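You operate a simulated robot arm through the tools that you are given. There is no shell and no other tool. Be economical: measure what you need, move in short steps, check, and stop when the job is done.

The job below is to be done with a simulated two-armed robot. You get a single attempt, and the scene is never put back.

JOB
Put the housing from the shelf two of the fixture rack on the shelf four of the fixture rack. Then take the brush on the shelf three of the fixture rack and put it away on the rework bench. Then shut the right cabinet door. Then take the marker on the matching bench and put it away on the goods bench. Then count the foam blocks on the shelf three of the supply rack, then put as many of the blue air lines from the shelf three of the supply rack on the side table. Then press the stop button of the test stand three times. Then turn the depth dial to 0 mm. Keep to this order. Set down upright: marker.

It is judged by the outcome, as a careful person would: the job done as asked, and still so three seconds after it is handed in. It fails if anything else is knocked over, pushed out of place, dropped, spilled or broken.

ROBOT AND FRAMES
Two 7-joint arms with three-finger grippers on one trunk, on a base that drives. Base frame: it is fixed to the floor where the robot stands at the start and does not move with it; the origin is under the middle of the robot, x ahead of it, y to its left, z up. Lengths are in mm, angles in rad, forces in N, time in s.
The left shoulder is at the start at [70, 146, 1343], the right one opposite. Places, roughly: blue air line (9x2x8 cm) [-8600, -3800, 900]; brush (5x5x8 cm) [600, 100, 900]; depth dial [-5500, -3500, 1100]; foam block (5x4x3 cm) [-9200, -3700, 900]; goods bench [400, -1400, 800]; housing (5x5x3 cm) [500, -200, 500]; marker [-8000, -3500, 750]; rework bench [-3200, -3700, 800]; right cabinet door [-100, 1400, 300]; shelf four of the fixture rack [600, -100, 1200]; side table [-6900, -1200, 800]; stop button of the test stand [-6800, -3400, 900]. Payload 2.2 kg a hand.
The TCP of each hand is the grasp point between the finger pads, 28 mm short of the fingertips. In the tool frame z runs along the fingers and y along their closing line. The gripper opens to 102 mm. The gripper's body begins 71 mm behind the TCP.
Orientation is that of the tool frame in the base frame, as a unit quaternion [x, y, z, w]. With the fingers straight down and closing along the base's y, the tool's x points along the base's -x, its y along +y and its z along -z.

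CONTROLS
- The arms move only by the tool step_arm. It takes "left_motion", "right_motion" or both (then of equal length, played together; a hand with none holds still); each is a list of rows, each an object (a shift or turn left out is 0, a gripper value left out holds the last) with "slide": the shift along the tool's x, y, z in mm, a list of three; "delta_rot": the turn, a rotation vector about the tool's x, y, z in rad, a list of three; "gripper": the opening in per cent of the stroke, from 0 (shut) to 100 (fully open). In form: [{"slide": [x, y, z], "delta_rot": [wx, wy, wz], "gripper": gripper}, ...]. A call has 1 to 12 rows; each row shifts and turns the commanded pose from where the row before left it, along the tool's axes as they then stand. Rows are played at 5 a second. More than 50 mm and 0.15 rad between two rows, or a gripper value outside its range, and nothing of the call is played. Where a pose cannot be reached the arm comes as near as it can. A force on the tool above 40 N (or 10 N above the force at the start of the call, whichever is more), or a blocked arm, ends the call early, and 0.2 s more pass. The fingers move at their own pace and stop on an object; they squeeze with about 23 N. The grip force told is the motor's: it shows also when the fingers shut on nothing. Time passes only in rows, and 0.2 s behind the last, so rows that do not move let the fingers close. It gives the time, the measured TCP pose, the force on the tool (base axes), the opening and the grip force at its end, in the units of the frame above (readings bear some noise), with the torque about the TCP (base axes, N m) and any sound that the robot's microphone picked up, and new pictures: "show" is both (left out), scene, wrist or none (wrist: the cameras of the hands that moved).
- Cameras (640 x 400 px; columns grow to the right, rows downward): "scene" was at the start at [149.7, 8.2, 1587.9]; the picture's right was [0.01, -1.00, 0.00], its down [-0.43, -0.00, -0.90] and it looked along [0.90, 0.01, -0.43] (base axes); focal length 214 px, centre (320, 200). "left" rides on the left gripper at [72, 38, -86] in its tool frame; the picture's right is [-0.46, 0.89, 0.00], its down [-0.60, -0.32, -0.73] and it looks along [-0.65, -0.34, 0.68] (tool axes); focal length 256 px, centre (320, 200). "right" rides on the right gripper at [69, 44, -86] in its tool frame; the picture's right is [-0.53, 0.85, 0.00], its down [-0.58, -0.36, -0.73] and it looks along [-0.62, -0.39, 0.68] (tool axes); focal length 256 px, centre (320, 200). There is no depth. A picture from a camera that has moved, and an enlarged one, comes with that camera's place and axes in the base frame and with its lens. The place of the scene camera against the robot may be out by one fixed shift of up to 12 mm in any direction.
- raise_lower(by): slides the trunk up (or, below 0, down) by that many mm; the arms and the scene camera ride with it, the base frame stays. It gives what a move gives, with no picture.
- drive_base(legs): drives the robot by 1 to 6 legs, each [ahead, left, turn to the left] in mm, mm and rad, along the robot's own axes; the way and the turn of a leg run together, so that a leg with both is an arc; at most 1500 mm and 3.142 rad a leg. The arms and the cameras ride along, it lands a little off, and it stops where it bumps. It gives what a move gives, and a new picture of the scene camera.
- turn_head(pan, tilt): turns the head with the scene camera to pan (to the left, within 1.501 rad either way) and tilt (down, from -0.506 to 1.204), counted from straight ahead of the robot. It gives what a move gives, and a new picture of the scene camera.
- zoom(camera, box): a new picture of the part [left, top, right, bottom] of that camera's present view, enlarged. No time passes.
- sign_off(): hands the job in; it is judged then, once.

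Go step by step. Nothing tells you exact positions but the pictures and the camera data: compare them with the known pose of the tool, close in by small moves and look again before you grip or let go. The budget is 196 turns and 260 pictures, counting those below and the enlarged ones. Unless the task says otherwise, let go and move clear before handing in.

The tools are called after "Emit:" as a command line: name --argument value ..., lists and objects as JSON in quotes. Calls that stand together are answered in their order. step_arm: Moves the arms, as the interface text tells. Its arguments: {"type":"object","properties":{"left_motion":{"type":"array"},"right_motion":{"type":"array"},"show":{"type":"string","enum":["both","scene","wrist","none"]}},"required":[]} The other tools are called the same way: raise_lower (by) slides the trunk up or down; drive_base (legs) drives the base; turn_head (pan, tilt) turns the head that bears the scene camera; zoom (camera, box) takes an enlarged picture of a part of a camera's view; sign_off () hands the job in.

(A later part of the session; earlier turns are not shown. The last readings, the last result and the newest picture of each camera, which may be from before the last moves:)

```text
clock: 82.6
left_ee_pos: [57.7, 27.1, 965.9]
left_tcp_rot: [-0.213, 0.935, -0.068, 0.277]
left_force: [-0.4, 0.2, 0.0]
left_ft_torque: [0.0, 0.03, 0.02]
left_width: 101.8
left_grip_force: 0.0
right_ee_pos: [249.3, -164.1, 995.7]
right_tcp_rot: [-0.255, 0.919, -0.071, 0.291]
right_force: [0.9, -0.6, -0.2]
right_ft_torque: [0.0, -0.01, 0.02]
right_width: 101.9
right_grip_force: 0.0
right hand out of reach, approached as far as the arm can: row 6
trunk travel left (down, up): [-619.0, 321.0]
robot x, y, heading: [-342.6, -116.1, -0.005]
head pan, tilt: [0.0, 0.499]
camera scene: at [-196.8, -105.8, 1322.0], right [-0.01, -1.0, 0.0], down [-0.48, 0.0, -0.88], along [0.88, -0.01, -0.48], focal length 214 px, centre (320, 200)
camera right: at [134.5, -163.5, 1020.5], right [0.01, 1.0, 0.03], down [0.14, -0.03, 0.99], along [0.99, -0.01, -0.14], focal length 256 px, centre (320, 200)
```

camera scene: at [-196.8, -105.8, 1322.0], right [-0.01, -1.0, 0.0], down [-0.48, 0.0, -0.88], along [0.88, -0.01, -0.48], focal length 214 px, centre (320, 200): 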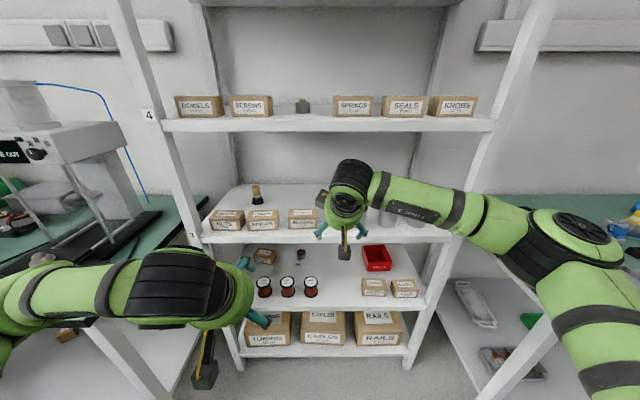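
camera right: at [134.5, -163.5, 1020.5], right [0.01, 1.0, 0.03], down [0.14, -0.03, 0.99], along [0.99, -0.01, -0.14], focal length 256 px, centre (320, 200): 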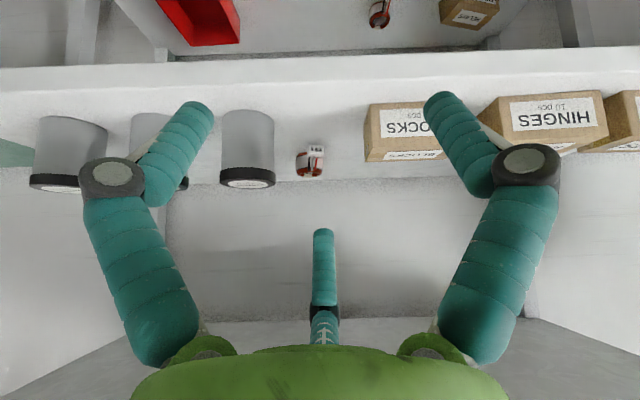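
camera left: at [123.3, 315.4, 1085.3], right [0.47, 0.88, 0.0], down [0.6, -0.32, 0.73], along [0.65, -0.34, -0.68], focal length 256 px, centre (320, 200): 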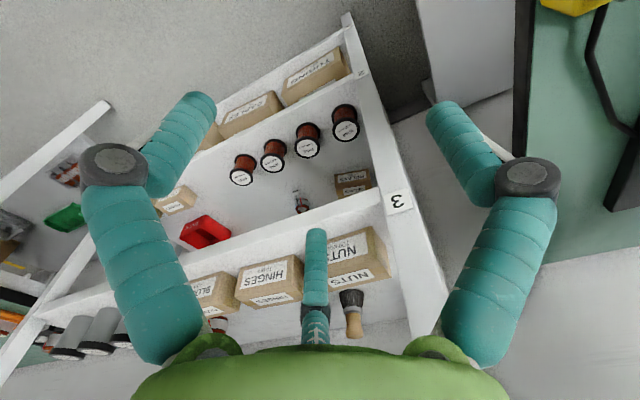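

Emit:
drive_base --legs '[[-190, 0, 0]]'

Emit:
step_arm --right_motion '[{"slide": [-28, -17.8, 22.4]}, {"slide": [-28, -17.8, 22.4]}, {"slide": [-28, -17.8, 22.4]}, {"slide": [-28, -17.8, 22.4]}, {"slide": [-28, -17.8, 22.4]}, {"slide": [-28, -17.8, 22.4]}, {}]' --show "scene"

```text
clock: 84.2
left_ee_pos: [-136.5, 28.5, 966.5]
left_tcp_rot: [-0.212, 0.935, -0.067, 0.276]
left_force: [0.3, -0.7, 0.8]
left_ft_torque: [0.0, 0.0, 0.0]
left_width: 102.0
left_grip_force: 0.0
right_ee_pos: [58.2, -163.4, 995.6]
right_tcp_rot: [-0.255, 0.92, -0.071, 0.29]
right_force: [0.0, 0.5, 0.1]
right_ft_torque: [0.0, 0.04, 0.03]
right_width: 101.8
right_grip_force: 0.1
trunk travel left (down, up): [-619.0, 321.0]
robot x, y, heading: [-541.3, -109.3, -0.005]
head pan, tilt: [0.0, 0.499]
camera scene: at [-389.0, -105.2, 1322.0], right [-0.01, -1.0, 0.0], down [-0.48, 0.0, -0.88], along [0.88, -0.01, -0.48], focal length 214 px, centre (320, 200)
```

scene: 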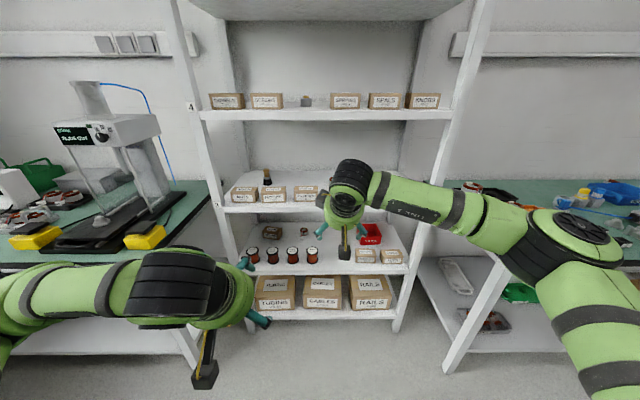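

```text
clock: 85.8
left_ee_pos: [-135.3, 27.7, 966.8]
left_tcp_rot: [-0.212, 0.935, -0.067, 0.276]
left_force: [0.3, 0.2, -1.0]
left_ft_torque: [0.0, 0.03, -0.03]
left_width: 101.9
left_grip_force: 0.0
right_ee_pos: [186.6, -165.1, 999.2]
right_tcp_rot: [-0.255, 0.919, -0.072, 0.291]
right_force: [-0.1, -0.5, -1.0]
right_ft_torque: [-0.01, -0.01, 0.01]
right_width: 102.0
right_grip_force: 0.0
right hand out of reach, approached as far as the arm can: row 4, 5, 6
trunk travel left (down, up): [-619.0, 321.0]
robot x, y, heading: [-538.1, -112.3, -0.006]
head pan, tilt: [0.0, 0.499]
camera scene: at [-389.5, -105.5, 1322.1], right [-0.01, -1.0, 0.0], down [-0.48, 0.0, -0.88], along [0.88, 0.0, -0.48], focal length 214 px, centre (320, 200)
```

scene: 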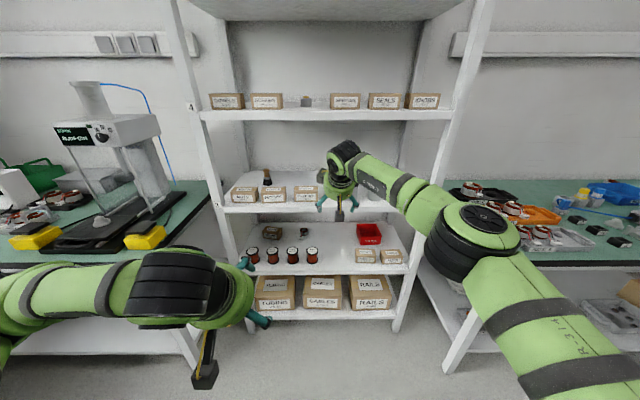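

The right arm at near-full stretch keeps its elbow clear of the rack. I now tuck the left arm back to its starting posture so it stays off the left bench.

Emit:
step_arm --left_motion '[{"delta_rot": [-0.069, 0.1335, 0]}, {"delta_rot": [-0.069, 0.1335, 0]}, {"delta_rot": [-0.069, 0.1335, 0]}, {"delta_rot": [-0.066, 0.126, 0]}, {"slide": [0, 0, -43]}, {"slide": [0, 0, -43]}, {"slide": [0, 0, -43]}, {"slide": [0, 0, -43]}, {"slide": [0, 0, -43]}, {"slide": [0, 0, -43]}, {"slide": [0, 0, -43]}]' --show "none"

Emit:
step_arm --left_motion '[{"slide": [32, 16.7, 0]}, {"slide": [32, 16.7, 0]}, {"slide": [32, 16.7, 0]}, {"slide": [20, 10, 0]}]' --show "scene"

```text
clock: 88.2
left_ee_pos: [-133.3, 18.8, 1266.5]
left_tcp_rot: [-0.221, 0.975, 0.009, -0.006]
left_force: [-1.1, -0.1, 0.4]
left_ft_torque: [0.04, -0.01, 0.0]
left_width: 101.8
left_grip_force: 0.1
right_ee_pos: [185.4, -167.2, 1000.6]
right_tcp_rot: [-0.255, 0.919, -0.069, 0.291]
right_force: [-0.9, -0.6, 0.0]
right_ft_torque: [0.01, -0.01, 0.0]
right_width: 101.9
right_grip_force: 0.0
trunk travel left (down, up): [-619.0, 321.0]
robot x, y, heading: [-536.9, -111.9, -0.006]
head pan, tilt: [0.0, 0.499]
```

```text
clock: 89.2
left_ee_pos: [-261.0, 28.2, 1271.5]
left_tcp_rot: [-0.223, 0.975, 0.006, -0.006]
left_force: [-0.7, -0.4, 0.6]
left_ft_torque: [0.02, 0.0, 0.04]
left_width: 102.1
left_grip_force: 0.1
right_ee_pos: [186.1, -165.2, 999.7]
right_tcp_rot: [-0.256, 0.919, -0.071, 0.291]
right_force: [0.0, 0.0, -0.2]
right_ft_torque: [0.02, 0.02, -0.01]
right_width: 102.0
right_grip_force: 0.0
trunk travel left (down, up): [-619.0, 321.0]
robot x, y, heading: [-536.5, -112.3, -0.003]
head pan, tilt: [0.0, 0.499]
camera scene: at [-390.5, -104.9, 1322.2], right [-0.01, -1.0, 0.0], down [-0.48, 0.0, -0.88], along [0.88, -0.01, -0.48], focal length 214 px, centre (320, 200)
```

scene: 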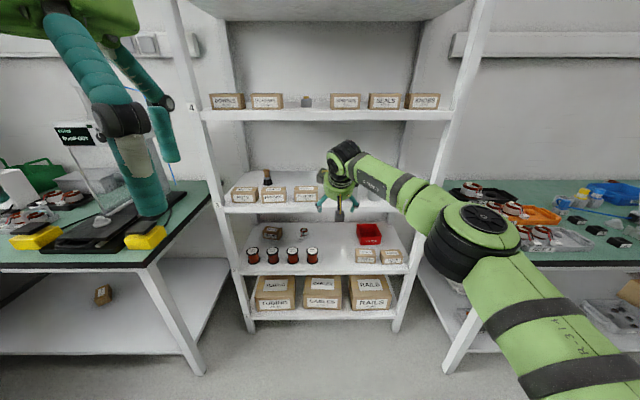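

Emit:
raise_lower --by -22

Emit:
drive_base --legs '[[0, 305, 0.003], [190, 0, 0]]'

Emit:
zoom --camera "right" --box '[0, 0, 640, 400]'

```text
clock: 89.9
left_ee_pos: [-258.8, 28.3, 1248.8]
left_tcp_rot: [-0.223, 0.975, 0.008, -0.007]
left_force: [1.2, -0.3, 0.4]
left_ft_torque: [0.02, 0.02, 0.01]
left_width: 102.1
left_grip_force: 0.0
right_ee_pos: [188.6, -165.3, 977.6]
right_tcp_rot: [-0.256, 0.919, -0.071, 0.291]
right_force: [-0.5, 0.2, 0.6]
right_ft_torque: [0.02, 0.01, 0.01]
right_width: 102.1
right_grip_force: 0.1
trunk travel left (down, up): [-597.0, 343.0]
robot x, y, heading: [-539.1, -111.6, -0.006]
head pan, tilt: [0.0, 0.499]
```

```text
clock: 93.1
left_ee_pos: [-71.6, 338.4, 1248.7]
left_tcp_rot: [-0.223, 0.975, 0.007, -0.006]
left_force: [-0.1, 0.3, 0.6]
left_ft_torque: [0.0, 0.01, 0.04]
left_width: 101.7
left_grip_force: 0.0
right_ee_pos: [376.6, 144.9, 978.6]
right_tcp_rot: [-0.256, 0.919, -0.071, 0.291]
right_force: [0.3, 0.2, 0.5]
right_ft_torque: [0.03, -0.04, -0.04]
right_width: 101.9
right_grip_force: 0.1
trunk travel left (down, up): [-597.0, 343.0]
robot x, y, heading: [-349.6, 196.6, -0.005]
head pan, tilt: [0.0, 0.499]
camera scene: at [-201.0, 204.2, 1300.2], right [-0.01, -1.0, 0.0], down [-0.48, 0.0, -0.88], along [0.88, 0.0, -0.48], focal length 214 px, centre (320, 200)
```

scene: 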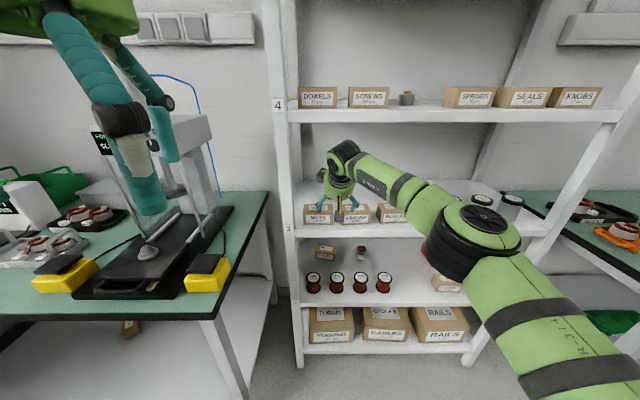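

```text
1.00 times, centred on (320, 200) of right (not enlarged: the box is as wide or as high as the picture)
camera zoom: at [260.3, 145.7, 1001.5], right [0.01, 1.0, 0.03], down [0.14, -0.03, 0.99], along [0.99, -0.01, -0.14], focal length 256 px, centre (320, 200)
```

zoom: 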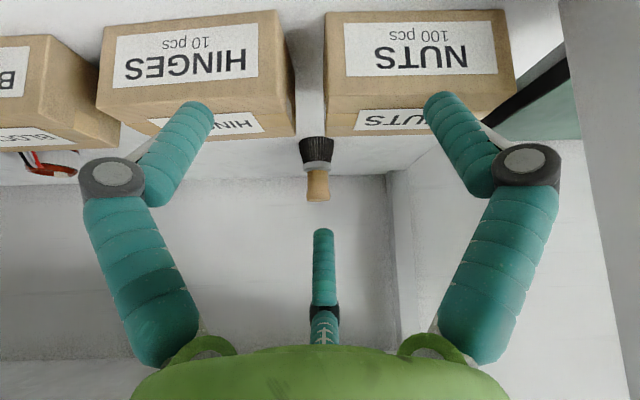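

Emit:
drive_base --legs '[[110, -4, 0]]'

Emit:
zoom --camera "right" --box '[0, 0, 640, 400]'

```text
clock: 94.3
left_ee_pos: [38.0, 334.2, 1247.7]
left_tcp_rot: [-0.224, 0.975, 0.006, -0.007]
left_force: [-0.2, 0.3, -0.2]
left_ft_torque: [-0.01, 0.03, 0.03]
left_width: 102.0
left_grip_force: 0.1
right_ee_pos: [487.1, 141.2, 978.0]
right_tcp_rot: [-0.257, 0.919, -0.07, 0.291]
right_force: [-0.5, 1.0, 0.3]
right_ft_torque: [0.01, -0.01, -0.02]
right_width: 102.1
right_grip_force: 0.1
trunk travel left (down, up): [-597.0, 343.0]
robot x, y, heading: [-238.0, 192.9, 0.002]
head pan, tilt: [0.0, 0.499]
camera scene: at [-90.3, 200.2, 1300.2], right [0.0, -1.0, 0.0], down [-0.48, 0.0, -0.88], along [0.88, 0.0, -0.48], focal length 214 px, centre (320, 200)
```

scene: 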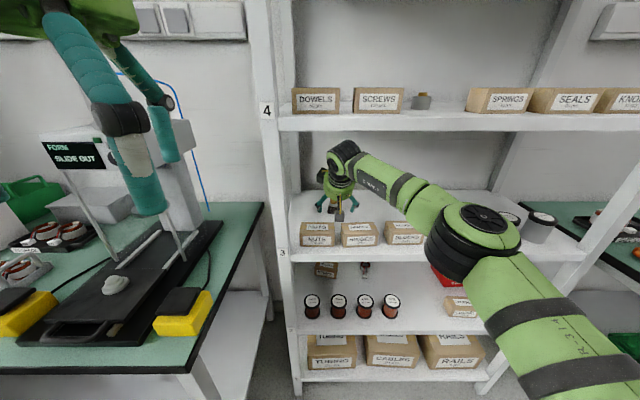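

```text
1.00 times, centred on (320, 200) of right (not enlarged: the box is as wide or as high as the picture)
camera zoom: at [371.1, 143.2, 1001.7], right [0.01, 1.0, 0.03], down [0.14, -0.03, 0.99], along [0.99, 0.0, -0.14], focal length 256 px, centre (320, 200)
```

zoom: 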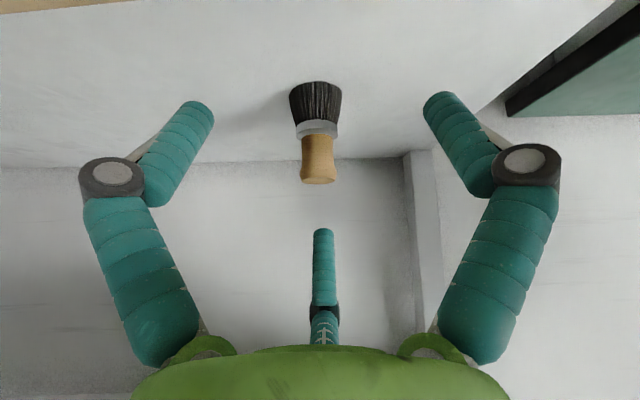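

Brush is at about [562,139], handle z 922–962. Forward 75 mm, then down 32.

Emit:
drive_base --legs '[[76, -2, 0]]'

Emit:
zoom --camera "right" --box '[0, 0, 640, 400]'

```text
clock: 95.3
left_ee_pos: [113.5, 332.9, 1249.4]
left_tcp_rot: [-0.224, 0.975, 0.006, -0.004]
left_force: [-0.3, -0.3, 0.1]
left_ft_torque: [0.0, 0.0, 0.0]
left_width: 102.2
left_grip_force: 0.0
right_ee_pos: [563.4, 140.7, 978.9]
right_tcp_rot: [-0.258, 0.919, -0.07, 0.29]
right_force: [-0.1, -0.1, -0.5]
right_ft_torque: [0.01, -0.04, 0.02]
right_width: 101.9
right_grip_force: 0.1
trunk travel left (down, up): [-597.0, 343.0]
robot x, y, heading: [-161.2, 192.4, -0.002]
head pan, tilt: [0.0, 0.499]
camera scene: at [-14.7, 198.1, 1300.3], right [0.0, -1.0, 0.0], down [-0.48, 0.0, -0.88], along [0.88, 0.0, -0.48], focal length 214 px, centre (320, 200)
```

scene: 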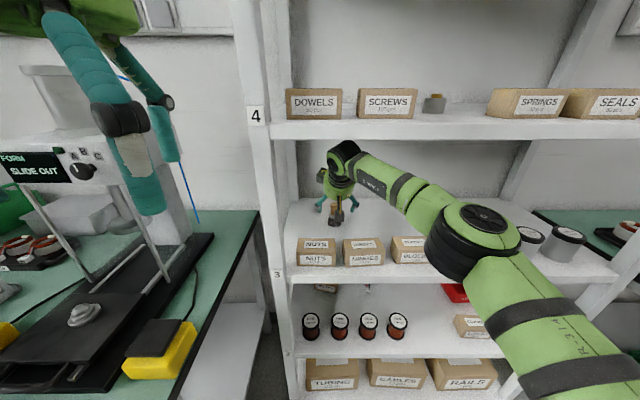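

```text
1.00 times, centred on (320, 200) of right (not enlarged: the box is as wide or as high as the picture)
camera zoom: at [446.8, 141.3, 1002.2], right [0.01, 1.0, 0.03], down [0.14, -0.03, 0.99], along [0.99, 0.0, -0.14], focal length 256 px, centre (320, 200)
```

zoom: 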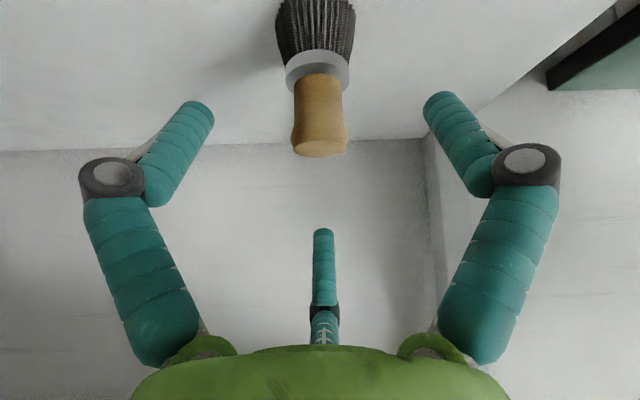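

Emit:
raise_lower --by -32

Emit:
step_arm --right_motion '[{"gripper": 0}, {}, {}, {}]' --show "wrist"

```text
clock: 96.1
left_ee_pos: [115.2, 331.8, 1216.5]
left_tcp_rot: [-0.224, 0.975, 0.007, -0.007]
left_force: [0.1, -0.4, 0.0]
left_ft_torque: [-0.01, 0.01, -0.01]
left_width: 102.0
left_grip_force: 0.0
right_ee_pos: [564.2, 140.6, 945.3]
right_tcp_rot: [-0.258, 0.919, -0.07, 0.291]
right_force: [-0.2, -0.7, 0.4]
right_ft_torque: [0.01, -0.03, 0.0]
right_width: 101.9
right_grip_force: 0.1
trunk travel left (down, up): [-565.0, 375.0]
robot x, y, heading: [-161.7, 187.2, 0.0]
head pan, tilt: [0.0, 0.499]
```

```text
clock: 97.1
left_ee_pos: [112.9, 332.5, 1217.4]
left_tcp_rot: [-0.224, 0.975, 0.007, -0.004]
left_force: [0.4, -0.6, 0.1]
left_ft_torque: [-0.03, -0.01, 0.0]
left_width: 102.1
left_grip_force: 0.1
right_ee_pos: [562.3, 141.8, 951.4]
right_tcp_rot: [-0.257, 0.917, -0.07, 0.297]
right_force: [6.4, 0.0, 24.5]
right_ft_torque: [0.07, -0.37, -0.03]
right_width: 31.8
right_grip_force: 22.5
trunk travel left (down, up): [-565.0, 375.0]
robot x, y, heading: [-162.1, 193.2, -0.003]
head pan, tilt: [0.0, 0.499]
camera right: at [446.2, 141.6, 974.5], right [0.01, 1.0, 0.03], down [0.13, -0.03, 0.99], along [0.99, 0.0, -0.13], focal length 256 px, centre (320, 200)
```

right: 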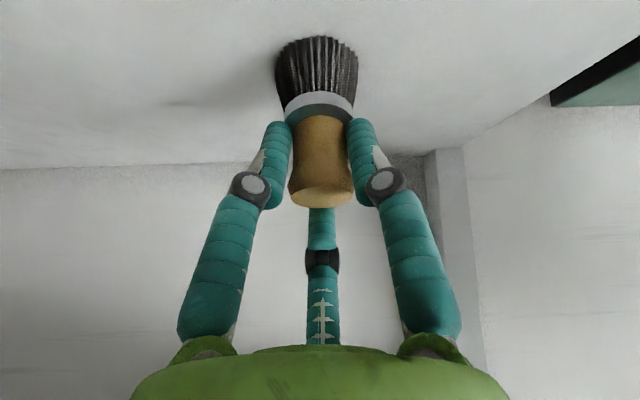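

Gripped the handle. I lift 30 mm, then pitch the hand up so that brush and wrist both clear boxes and shelf 4.

Emit:
raise_lower --by 28

Emit:
step_arm --right_motion '[{"delta_rot": [0.0742, -0.119, 0]}, {"delta_rot": [0.0742, -0.119, 0]}, {"delta_rot": [0.0742, -0.119, 0]}, {"delta_rot": [0.0742, -0.119, 0]}, {}]' --show "both"

```text
clock: 97.8
left_ee_pos: [115.6, 332.8, 1244.3]
left_tcp_rot: [-0.224, 0.974, 0.006, -0.006]
left_force: [0.6, 0.1, 0.7]
left_ft_torque: [0.02, -0.02, 0.03]
left_width: 102.2
left_grip_force: 0.1
right_ee_pos: [562.8, 141.0, 972.6]
right_tcp_rot: [-0.259, 0.919, -0.07, 0.289]
right_force: [0.4, 1.2, -1.4]
right_ft_torque: [0.0, -0.02, 0.06]
right_width: 31.7
right_grip_force: 23.2
trunk travel left (down, up): [-593.0, 347.0]
robot x, y, heading: [-163.0, 186.5, 0.001]
head pan, tilt: [0.0, 0.499]
```

```text
clock: 98.9
left_ee_pos: [113.5, 332.0, 1245.3]
left_tcp_rot: [-0.224, 0.975, 0.006, -0.004]
left_force: [1.7, 1.2, -1.4]
left_ft_torque: [-0.02, 0.11, 0.02]
left_width: 102.0
left_grip_force: 0.1
right_ee_pos: [564.2, 141.1, 993.1]
right_tcp_rot: [-0.219, 0.803, -0.137, 0.537]
right_force: [-4.6, -2.6, 20.0]
right_ft_torque: [-0.03, 3.09, 0.45]
right_width: 31.6
right_grip_force: 23.1
trunk travel left (down, up): [-593.0, 347.0]
robot x, y, heading: [-159.7, 192.8, 0.002]
head pan, tilt: [0.0, 0.499]
stopped in row 5 (right hand): the force on the tool passed its limit at 47 N (the readings are from after the stop); the commanded pose is now the measured one
camera scene: at [-15.6, 197.7, 1296.4], right [0.0, -1.0, 0.0], down [-0.48, 0.0, -0.88], along [0.88, 0.0, -0.48], focal length 214 px, centre (320, 200)
camera right: at [453.1, 143.5, 950.1], right [0.0, 1.0, 0.04], down [-0.41, -0.04, 0.91], along [0.91, -0.02, 0.41], focal length 256 px, centre (320, 200)
```

scene: 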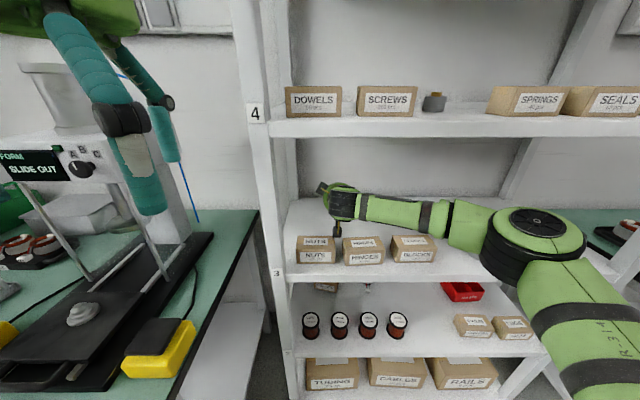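
right: 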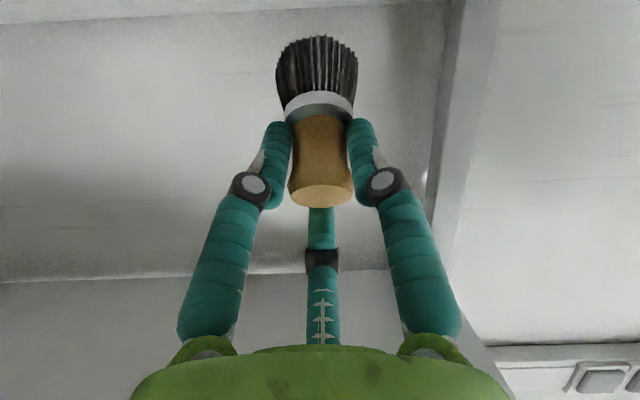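

The camera bracket touched a box edge; I raise straight up for clearance.

Emit:
raise_lower --by 45

Emit:
zoom --camera "scene" --box '[260, 130, 500, 280]'

```text
clock: 99.8
left_ee_pos: [116.6, 331.7, 1290.2]
left_tcp_rot: [-0.224, 0.975, 0.007, -0.006]
left_force: [-0.1, -0.1, -0.3]
left_ft_torque: [0.03, -0.01, 0.01]
left_width: 102.1
left_grip_force: 0.2
right_ee_pos: [565.3, 141.0, 1030.5]
right_tcp_rot: [-0.221, 0.806, -0.138, 0.532]
right_force: [0.1, 0.4, 0.1]
right_ft_torque: [0.0, 0.04, 0.04]
right_width: 31.7
right_grip_force: 22.8
trunk travel left (down, up): [-638.0, 302.0]
robot x, y, heading: [-164.4, 192.7, -0.003]
head pan, tilt: [0.0, 0.499]
```

```text
2.67 times, centred on (380, 205) of scene
camera zoom: at [-12.9, 197.9, 1341.0], right [0.0, -1.0, 0.0], down [-0.48, 0.0, -0.88], along [0.88, 0.0, -0.48], focal length 572 px, centre (160, 187)
```

zoom: 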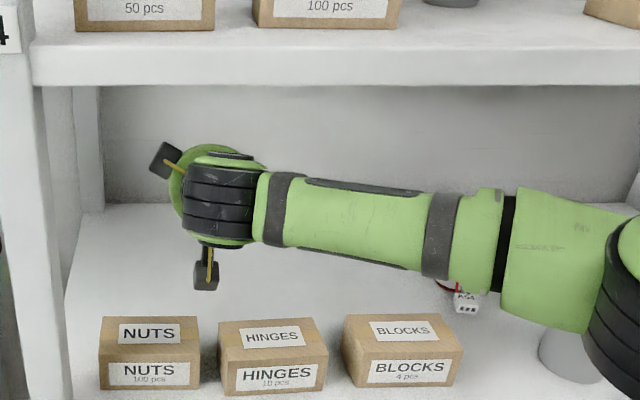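

Emit:
drive_base --legs '[[-350, 0, 0]]'

Emit:
turn_head --pan 0 --tilt 0.5

```text
clock: 102.1
left_ee_pos: [-246.1, 331.5, 1290.5]
left_tcp_rot: [-0.221, 0.975, 0.007, -0.007]
left_force: [0.3, 0.2, 0.1]
left_ft_torque: [-0.04, 0.01, 0.05]
left_width: 102.2
left_grip_force: 0.1
right_ee_pos: [201.9, 139.4, 1029.8]
right_tcp_rot: [-0.219, 0.806, -0.139, 0.531]
right_force: [0.1, -0.1, -0.6]
right_ft_torque: [0.0, -0.03, -0.01]
right_width: 31.9
right_grip_force: 22.9
trunk travel left (down, up): [-638.0, 302.0]
robot x, y, heading: [-525.8, 192.9, -0.007]
head pan, tilt: [0.0, 0.499]
camera scene: at [-375.7, 199.0, 1340.9], right [-0.01, -1.0, 0.0], down [-0.48, 0.0, -0.88], along [0.88, -0.01, -0.48], focal length 214 px, centre (320, 200)
```

scene: 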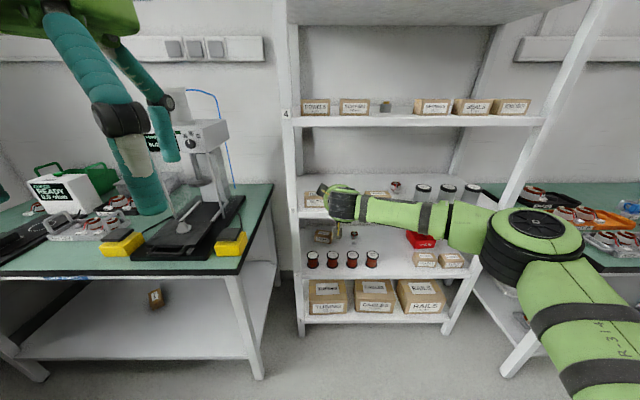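

```text
clock: 102.7
left_ee_pos: [-247.2, 332.2, 1289.2]
left_tcp_rot: [-0.221, 0.975, 0.007, -0.007]
left_force: [0.5, 0.3, -0.3]
left_ft_torque: [0.0, -0.04, 0.0]
left_width: 102.0
left_grip_force: 0.1
right_ee_pos: [201.1, 138.8, 1031.3]
right_tcp_rot: [-0.219, 0.806, -0.14, 0.532]
right_force: [-0.9, -1.0, -0.3]
right_ft_torque: [-0.02, 0.02, -0.01]
right_width: 31.6
right_grip_force: 22.8
trunk travel left (down, up): [-638.0, 302.0]
robot x, y, heading: [-530.1, 190.4, -0.01]
head pan, tilt: [0.0, 0.499]
camera scene: at [-376.7, 199.0, 1341.1], right [-0.01, -1.0, 0.0], down [-0.48, 0.0, -0.88], along [0.88, -0.01, -0.48], focal length 214 px, centre (320, 200)
```

scene: 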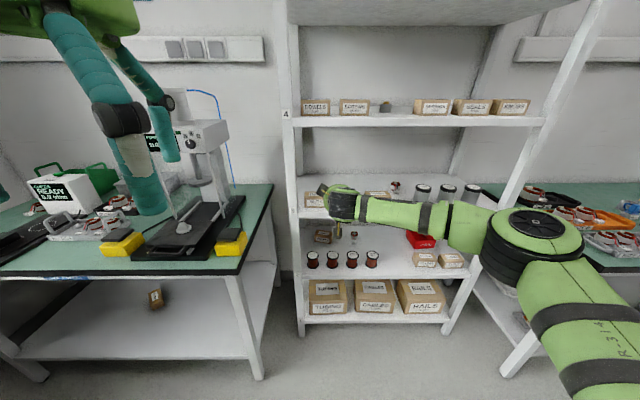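

The brush is out. I bring it upright and pull the right arm in for the drive.

Emit:
step_arm --right_motion '[{"delta_rot": [-0.0742, 0.119, 0]}, {"delta_rot": [-0.0742, 0.119, 0]}, {"delta_rot": [-0.0742, 0.119, 0]}, {"delta_rot": [-0.0742, 0.119, 0]}, {"slide": [29, 18.3, -23]}, {"slide": [29, 18.3, -23]}, {"slide": [29, 18.3, -23]}, {"slide": [29, 18.3, -23]}, {"slide": [29, 18.3, -23]}, {"slide": [29, 18.3, -23]}, {"slide": [29, 18.3, -23]}]' --show "none"

Emit:
drive_base --legs '[[-300, 0, 0], [0, 0, -1.57]]'

Emit:
turn_head --pan -0.9 --tilt 0.3

```text
clock: 105.1
left_ee_pos: [-247.4, 332.8, 1290.4]
left_tcp_rot: [-0.222, 0.975, 0.006, -0.007]
left_force: [0.9, 0.0, 0.2]
left_ft_torque: [-0.01, -0.03, 0.0]
left_width: 102.1
left_grip_force: 0.0
right_ee_pos: [-87.3, 141.5, 1030.1]
right_tcp_rot: [-0.254, 0.92, -0.067, 0.291]
right_force: [-0.2, 0.0, 0.0]
right_ft_torque: [-0.05, -0.01, -0.01]
right_width: 31.7
right_grip_force: 23.5
trunk travel left (down, up): [-638.0, 302.0]
robot x, y, heading: [-525.7, 192.3, -0.009]
head pan, tilt: [0.0, 0.499]
```

```text
clock: 110.9
left_ee_pos: [-672.7, -79.3, 1290.0]
left_tcp_rot: [0.519, 0.855, 0.009, 0.001]
left_force: [0.2, -0.2, -0.5]
left_ft_torque: [0.03, 0.0, 0.02]
left_width: 102.2
left_grip_force: 0.0
right_ee_pos: [-858.5, -244.7, 1028.7]
right_tcp_rot: [0.458, 0.837, -0.251, 0.162]
right_force: [0.2, -0.5, 0.3]
right_ft_torque: [0.0, -0.03, -0.04]
right_width: 31.6
right_grip_force: 22.9
trunk travel left (down, up): [-638.0, 302.0]
robot x, y, heading: [-820.3, 196.8, -1.551]
head pan, tilt: [0.0, 0.499]
camera scene: at [-809.6, 61.4, 1341.1], right [-1.0, -0.02, 0.0], down [-0.01, 0.48, -0.88], along [0.02, -0.88, -0.48], focal length 214 px, centre (320, 200)
```

scene: 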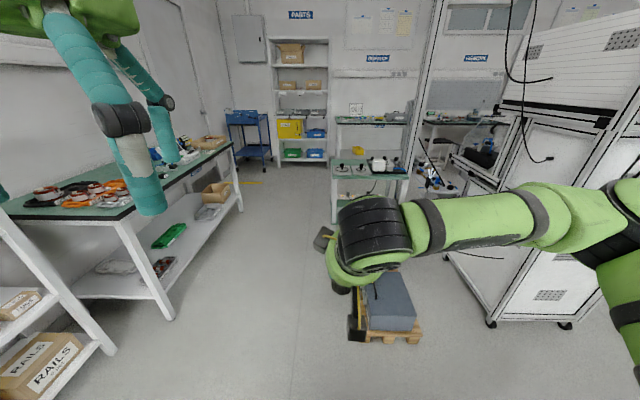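

```text
clock: 112.1
left_ee_pos: [-674.0, -79.8, 1290.0]
left_tcp_rot: [0.519, 0.855, 0.01, 0.001]
left_force: [-0.7, -0.6, 0.2]
left_ft_torque: [0.03, 0.02, -0.01]
left_width: 102.0
left_grip_force: 0.1
right_ee_pos: [-858.8, -244.5, 1028.3]
right_tcp_rot: [0.458, 0.837, -0.251, 0.161]
right_force: [-0.6, -0.4, -0.9]
right_ft_torque: [0.01, -0.02, -0.04]
right_width: 31.6
right_grip_force: 23.3
trunk travel left (down, up): [-638.0, 302.0]
robot x, y, heading: [-821.2, 193.3, -1.548]
head pan, tilt: [-0.901, 0.3]
camera scene: at [-883.5, 92.6, 1359.5], right [-0.64, 0.77, 0.0], down [0.23, 0.19, -0.96], along [-0.73, -0.61, -0.3], focal length 214 px, centre (320, 200)
```

scene: 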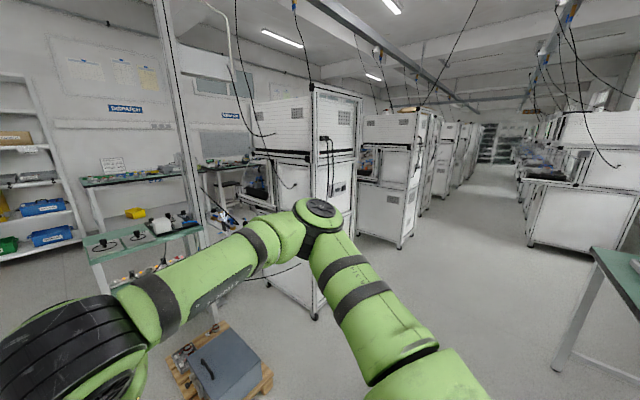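

Emit:
turn_head --pan -0.35 --tilt 0.2

Emit:
zoom --camera "scene" --box '[0, 40, 320, 240]'

Emit:
zoom --camera "scene" --box '[240, 40, 560, 240]'

```text
clock: 113.0
left_ee_pos: [-672.4, -78.8, 1290.2]
left_tcp_rot: [0.52, 0.854, 0.009, 0.001]
left_force: [-0.1, -0.9, -0.3]
left_ft_torque: [0.0, 0.03, -0.01]
left_width: 102.1
left_grip_force: 0.1
right_ee_pos: [-858.7, -244.1, 1028.4]
right_tcp_rot: [0.458, 0.838, -0.25, 0.161]
right_force: [0.2, -0.9, -1.5]
right_ft_torque: [-0.01, 0.01, 0.01]
right_width: 31.8
right_grip_force: 22.7
trunk travel left (down, up): [-638.0, 302.0]
robot x, y, heading: [-821.1, 196.9, -1.55]
head pan, tilt: [-0.351, 0.201]
camera scene: at [-841.9, 64.2, 1368.8], right [-0.95, 0.32, 0.0], down [0.06, 0.19, -0.98], along [-0.32, -0.93, -0.2], focal length 214 px, centre (320, 200)
```

scene: 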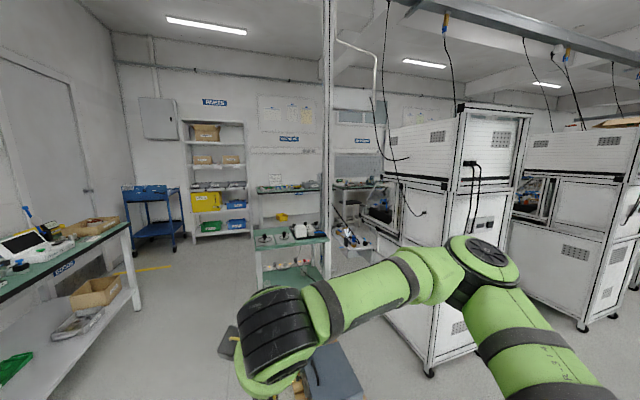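

```text
2.00 times, centred on (160, 140) of scene
camera zoom: at [-841.9, 64.2, 1368.8], right [-0.95, 0.32, 0.0], down [0.06, 0.19, -0.98], along [-0.32, -0.93, -0.2], focal length 429 px, centre (640, 320)
```

zoom: 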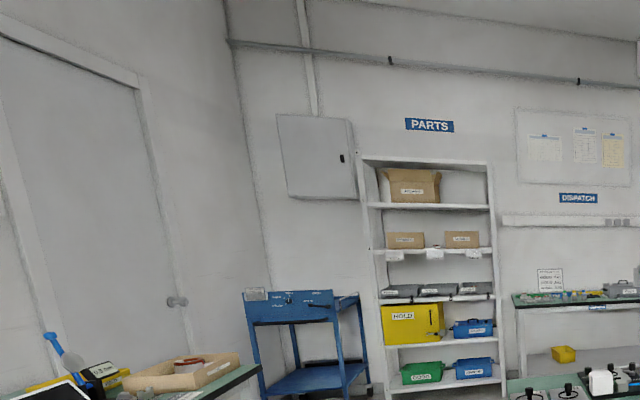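

```text
2.00 times, centred on (400, 140) of scene
camera zoom: at [-841.9, 64.2, 1368.8], right [-0.95, 0.32, 0.0], down [0.06, 0.19, -0.98], along [-0.32, -0.93, -0.2], focal length 429 px, centre (160, 320)
```

zoom: 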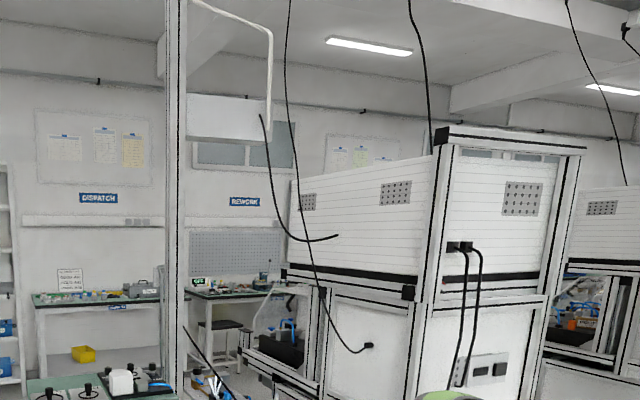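

REWORK sign is on the far wall at about x −3200. The corridor along x≈−420 is free, so I drive down it, then look along −x.

Emit:
drive_base --legs '[[0, 400, -0.02], [1400, 0, 0], [1450, 0, 0]]'

Emit:
turn_head --pan -1.2 --tilt 0.35

```text
clock: 128.9
left_ee_pos: [-312.5, -2929.0, 1289.5]
left_tcp_rot: [0.536, 0.844, 0.009, 0.001]
left_force: [0.2, -0.2, 0.2]
left_ft_torque: [-0.03, 0.0, 0.03]
left_width: 102.0
left_grip_force: 0.1
right_ee_pos: [-504.1, -3085.6, 1029.8]
right_tcp_rot: [0.473, 0.829, -0.254, 0.157]
right_force: [-0.7, 0.1, -0.9]
right_ft_torque: [0.0, -0.02, 0.01]
right_width: 31.3
right_grip_force: 22.5
trunk travel left (down, up): [-638.0, 302.0]
robot x, y, heading: [-451.1, -2651.0, -1.59]
head pan, tilt: [-0.351, 0.201]
camera scene: at [-476.0, -2778.2, 1368.8], right [-0.93, 0.36, 0.0], down [0.07, 0.19, -0.98], along [-0.35, -0.92, -0.2], focal length 214 px, centre (320, 200)
```

scene: 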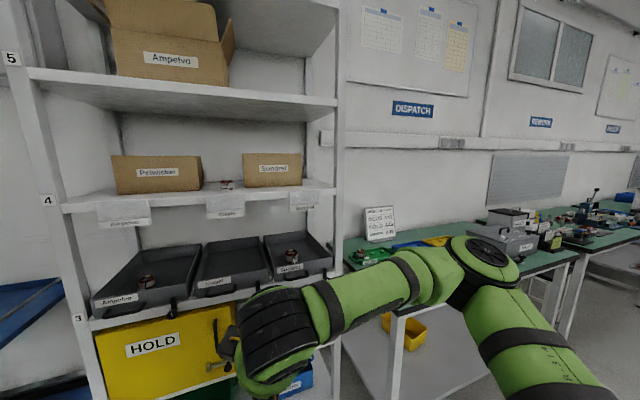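

```text
clock: 130.1
left_ee_pos: [-312.5, -2928.7, 1289.8]
left_tcp_rot: [0.536, 0.844, 0.01, 0.001]
left_force: [0.3, -0.3, 1.1]
left_ft_torque: [0.02, -0.02, 0.02]
left_width: 102.2
left_grip_force: 0.0
right_ee_pos: [-504.2, -3087.1, 1028.7]
right_tcp_rot: [0.473, 0.829, -0.254, 0.157]
right_force: [0.5, -0.5, -0.9]
right_ft_torque: [0.0, 0.0, 0.02]
right_width: 31.7
right_grip_force: 22.5
trunk travel left (down, up): [-638.0, 302.0]
robot x, y, heading: [-448.5, -2647.5, -1.585]
head pan, tilt: [-1.201, 0.351]
camera scene: at [-529.9, -2723.9, 1354.8], right [-0.35, 0.94, 0.0], down [0.32, 0.12, -0.94], along [-0.88, -0.33, -0.34], focal length 214 px, centre (320, 200)
```

scene: 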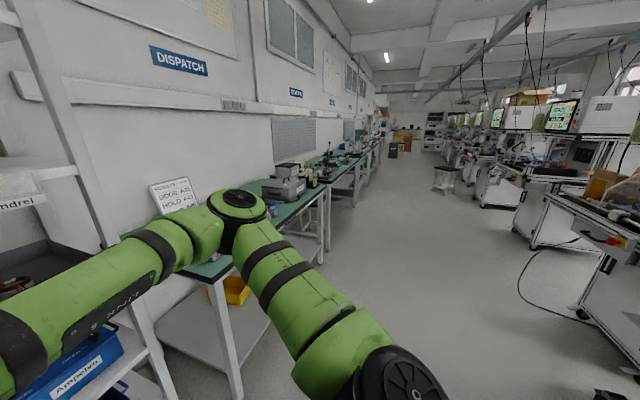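

The aisle along the wall benches is clear. I slide right (−x) to stand in front of the rework bench, facing the wall.

Emit:
drive_base --legs '[[0, -1400, 0.015], [0, -1350, 0]]'

Emit:
turn_head --pan 0 --tilt 0.5

```text
clock: 143.0
left_ee_pos: [-2950.9, -2945.4, 1290.8]
left_tcp_rot: [0.518, 0.855, 0.009, 0.0]
left_force: [0.8, -0.2, -0.2]
left_ft_torque: [-0.01, -0.01, -0.01]
left_width: 102.1
left_grip_force: 0.0
right_ee_pos: [-3135.7, -3112.5, 1028.7]
right_tcp_rot: [0.456, 0.838, -0.251, 0.162]
right_force: [0.2, -0.3, 0.2]
right_ft_torque: [-0.01, -0.02, 0.0]
right_width: 31.4
right_grip_force: 23.5
trunk travel left (down, up): [-638.0, 302.0]
robot x, y, heading: [-3101.7, -2671.0, -1.542]
head pan, tilt: [-1.201, 0.351]
camera scene: at [-3176.7, -2750.9, 1354.8], right [-0.39, 0.92, 0.0], down [0.32, 0.13, -0.94], along [-0.87, -0.36, -0.34], focal length 214 px, centre (320, 200)
```

scene: 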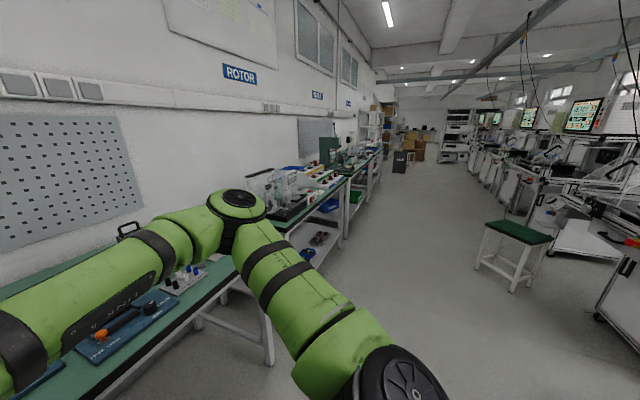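

```text
clock: 144.4
left_ee_pos: [-2951.4, -2946.0, 1289.3]
left_tcp_rot: [0.518, 0.855, 0.009, 0.0]
left_force: [0.0, -0.2, 0.6]
left_ft_torque: [0.02, -0.04, -0.03]
left_width: 101.8
left_grip_force: 0.0
right_ee_pos: [-3135.1, -3110.0, 1029.5]
right_tcp_rot: [0.456, 0.839, -0.25, 0.162]
right_force: [0.3, 0.3, -0.2]
right_ft_torque: [0.0, 0.0, -0.02]
right_width: 31.7
right_grip_force: 22.3
trunk travel left (down, up): [-638.0, 302.0]
robot x, y, heading: [-3100.0, -2672.4, -1.546]
head pan, tilt: [0.0, 0.499]
camera scene: at [-3088.8, -2805.9, 1341.1], right [-1.0, -0.03, 0.0], down [-0.01, 0.48, -0.88], along [0.02, -0.88, -0.48], focal length 214 px, centre (320, 200)
```

scene: 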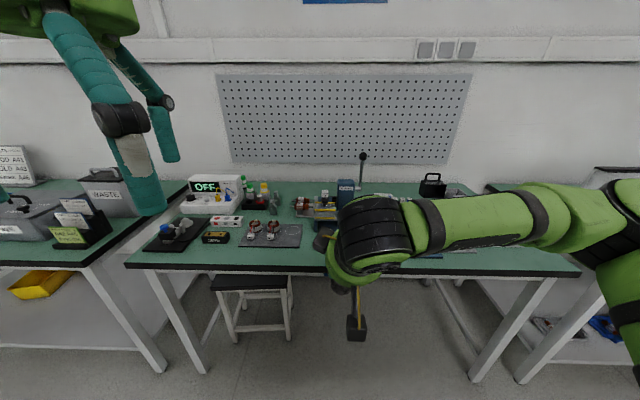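

Emit:
zoom --camera "scene" --box '[130, 150, 450, 300]'

Emit:
zoom --camera "right" --box '[0, 0, 640, 400]'

```text
2.00 times, centred on (290, 225) of scene
camera zoom: at [-3088.8, -2805.9, 1341.1], right [-1.0, -0.03, 0.0], down [-0.01, 0.48, -0.88], along [0.02, -0.88, -0.48], focal length 429 px, centre (380, 150)
```

zoom: 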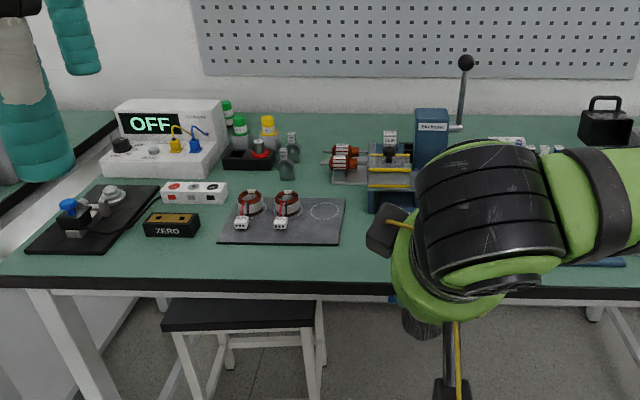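

```text
1.00 times, centred on (320, 200) of right (not enlarged: the box is as wide or as high as the picture)
camera zoom: at [-3139.4, -2995.2, 1053.0], right [1.0, 0.02, 0.04], down [-0.03, -0.15, 0.99], along [0.03, -0.99, -0.15], focal length 256 px, centre (320, 200)
```

zoom: 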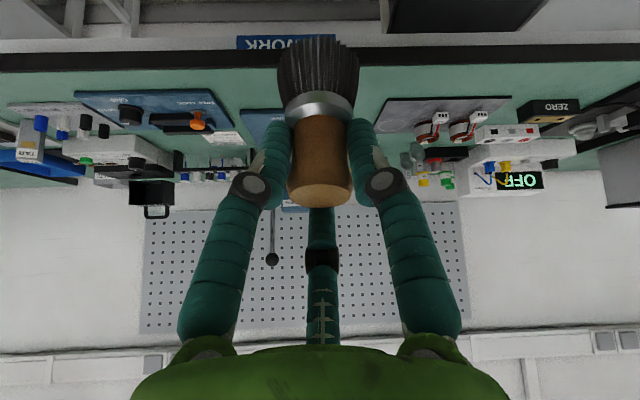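

A free patch lies in front of the blue press, about [-3130,-3430]. I extend the arm, then drive up and lower.

Emit:
step_arm --right_motion '[{"slide": [-29, -18.3, 23]}, {"slide": [-29, -18.3, 23]}, {"slide": [-29, -18.3, 23]}, {"slide": [-29, -18.3, 23]}, {"slide": [-29, -18.3, 23]}]' --show "none"

Emit:
drive_base --legs '[[115, 0, -0.02]]'

Emit:
raise_lower --by -120

Emit:
zoom --camera "right" --box '[0, 0, 640, 400]'

```text
clock: 145.6
left_ee_pos: [-2950.3, -2947.4, 1289.9]
left_tcp_rot: [0.518, 0.855, 0.009, -0.001]
left_force: [0.1, -0.8, -0.2]
left_ft_torque: [-0.01, 0.04, 0.02]
left_width: 102.0
left_grip_force: 0.1
right_ee_pos: [-3132.3, -3318.1, 1028.7]
right_tcp_rot: [0.456, 0.839, -0.249, 0.161]
right_force: [-0.5, -0.5, 0.7]
right_ft_torque: [0.04, 0.01, -0.05]
right_width: 31.8
right_grip_force: 22.8
trunk travel left (down, up): [-638.0, 302.0]
robot x, y, heading: [-3100.6, -2671.9, -1.543]
head pan, tilt: [0.0, 0.499]
```

```text
clock: 146.8
left_ee_pos: [-2954.9, -3062.1, 1289.8]
left_tcp_rot: [0.525, 0.851, 0.008, 0.0]
left_force: [0.4, 0.0, 0.0]
left_ft_torque: [-0.01, 0.02, -0.01]
left_width: 101.7
left_grip_force: 0.1
right_ee_pos: [-3143.1, -3429.6, 1032.0]
right_tcp_rot: [0.464, 0.835, -0.252, 0.158]
right_force: [-0.7, -0.6, -0.9]
right_ft_torque: [-0.02, 0.0, 0.02]
right_width: 31.4
right_grip_force: 22.9
trunk travel left (down, up): [-638.0, 302.0]
robot x, y, heading: [-3097.7, -2788.6, -1.565]
head pan, tilt: [0.0, 0.499]
camera scene: at [-3089.4, -2918.6, 1341.3], right [-1.0, -0.01, 0.0], down [0.0, 0.48, -0.88], along [0.01, -0.88, -0.48], focal length 214 px, centre (320, 200)
```

scene: 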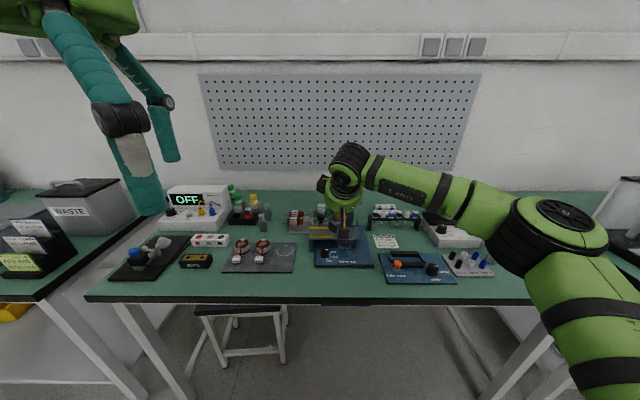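

```text
clock: 148.3
left_ee_pos: [-2955.6, -3063.4, 1169.8]
left_tcp_rot: [0.526, 0.85, 0.009, 0.0]
left_force: [-1.1, 0.4, -0.2]
left_ft_torque: [0.02, -0.01, 0.0]
left_width: 101.9
left_grip_force: 0.1
right_ee_pos: [-3142.3, -3430.3, 910.7]
right_tcp_rot: [0.464, 0.834, -0.252, 0.159]
right_force: [-0.9, -0.1, -0.9]
right_ft_torque: [-0.03, -0.01, 0.01]
right_width: 31.3
right_grip_force: 23.0
trunk travel left (down, up): [-518.0, 422.0]
robot x, y, heading: [-3103.0, -2788.5, -1.558]
head pan, tilt: [0.0, 0.499]
```

```text
1.00 times, centred on (320, 200) of right (not enlarged: the box is as wide or as high as the picture)
camera zoom: at [-3143.6, -3313.5, 934.7], right [1.0, 0.0, 0.04], down [-0.04, -0.15, 0.99], along [0.01, -0.99, -0.15], focal length 256 px, centre (320, 200)
```

zoom: 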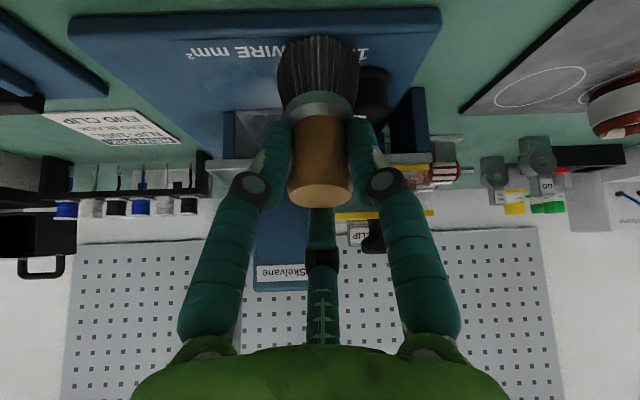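

I'm above the press's base plate; the free front strip between the mat and the press is better: about [-3048,-3392]. Raise slightly, shift, and look again.

Emit:
raise_lower --by 40

Emit:
drive_base --legs '[[-37, 94, 0]]'

Emit:
raise_lower --by -50

Emit:
zoom --camera "right" --box '[0, 0, 640, 400]'

Emit:
zoom --camera "scene" --box '[200, 180, 440, 330]'

```text
clock: 149.1
left_ee_pos: [-2953.7, -3063.9, 1209.6]
left_tcp_rot: [0.526, 0.85, 0.01, 0.0]
left_force: [-0.5, -0.7, -0.6]
left_ft_torque: [0.05, 0.01, -0.03]
left_width: 102.0
left_grip_force: 0.1
right_ee_pos: [-3142.9, -3431.3, 950.2]
right_tcp_rot: [0.463, 0.835, -0.252, 0.159]
right_force: [0.6, -0.5, 0.2]
right_ft_torque: [0.02, 0.03, -0.01]
right_width: 31.6
right_grip_force: 23.3
trunk travel left (down, up): [-558.0, 382.0]
robot x, y, heading: [-3097.9, -2783.0, -1.561]
head pan, tilt: [0.0, 0.499]
```

```text
clock: 150.3
left_ee_pos: [-2862.3, -3023.9, 1210.6]
left_tcp_rot: [0.527, 0.85, 0.009, 0.001]
left_force: [0.2, 0.1, 0.4]
left_ft_torque: [0.04, 0.03, -0.02]
left_width: 102.0
left_grip_force: 0.0
right_ee_pos: [-3051.6, -3392.5, 950.0]
right_tcp_rot: [0.465, 0.834, -0.251, 0.16]
right_force: [-0.5, -0.6, 0.0]
right_ft_torque: [0.02, 0.01, 0.0]
right_width: 31.4
right_grip_force: 23.1
trunk travel left (down, up): [-558.0, 382.0]
robot x, y, heading: [-3005.4, -2748.5, -1.564]
head pan, tilt: [0.0, 0.499]
camera scene: at [-2996.5, -2882.2, 1261.0], right [-1.0, -0.01, 0.0], down [0.0, 0.48, -0.88], along [0.01, -0.88, -0.48], focal length 214 px, centre (320, 200)
```

scene: 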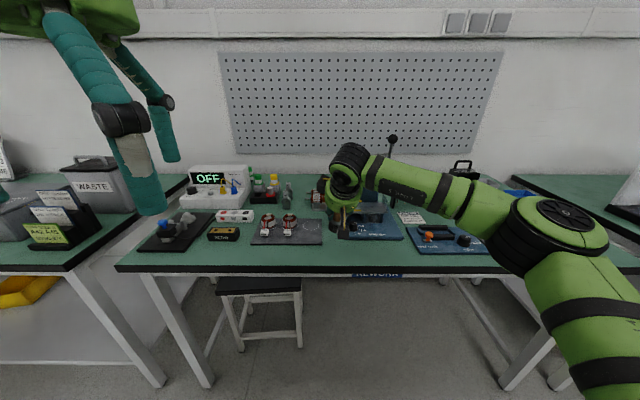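

```text
clock: 151.2
left_ee_pos: [-2861.0, -3024.6, 1160.7]
left_tcp_rot: [0.527, 0.85, 0.01, 0.0]
left_force: [0.4, -0.5, -0.5]
left_ft_torque: [0.0, -0.02, 0.0]
left_width: 102.0
left_grip_force: 0.0
right_ee_pos: [-3050.3, -3392.9, 900.8]
right_tcp_rot: [0.466, 0.833, -0.252, 0.159]
right_force: [-0.7, -0.4, -0.5]
right_ft_torque: [0.01, 0.01, 0.01]
right_width: 31.3
right_grip_force: 23.1
trunk travel left (down, up): [-508.0, 432.0]
robot x, y, heading: [-3004.7, -2747.6, -1.563]
head pan, tilt: [0.0, 0.499]
```

```text
1.00 times, centred on (320, 200) of right (not enlarged: the box is as wide or as high as the picture)
camera zoom: at [-3051.4, -3275.4, 924.5], right [1.0, 0.0, 0.04], down [-0.04, -0.15, 0.99], along [0.01, -0.99, -0.15], focal length 256 px, centre (320, 200)
```

zoom: 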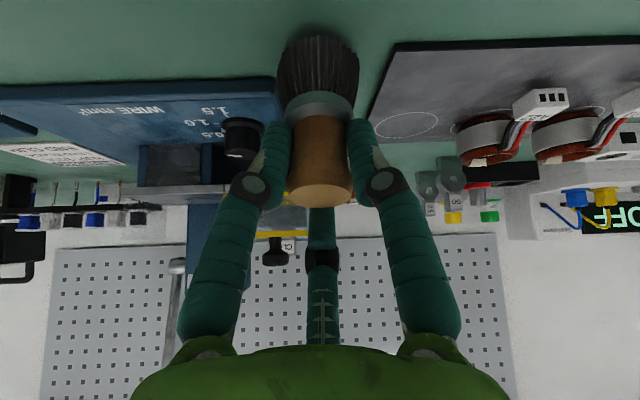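

```text
2.67 times, centred on (320, 255) of scene
camera zoom: at [-2996.2, -2881.8, 1211.1], right [-1.0, -0.01, 0.0], down [0.0, 0.48, -0.88], along [0.01, -0.88, -0.48], focal length 572 px, centre (320, 53)
```

zoom: 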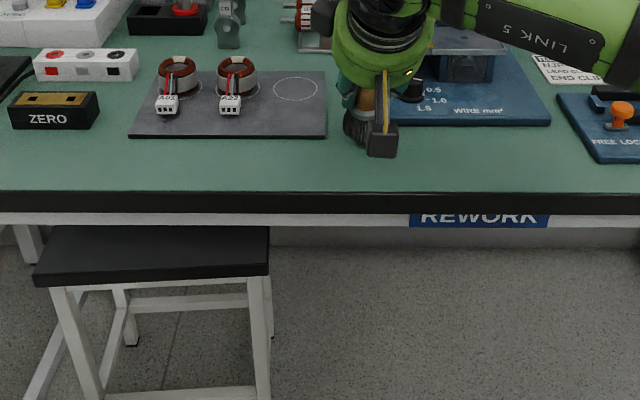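

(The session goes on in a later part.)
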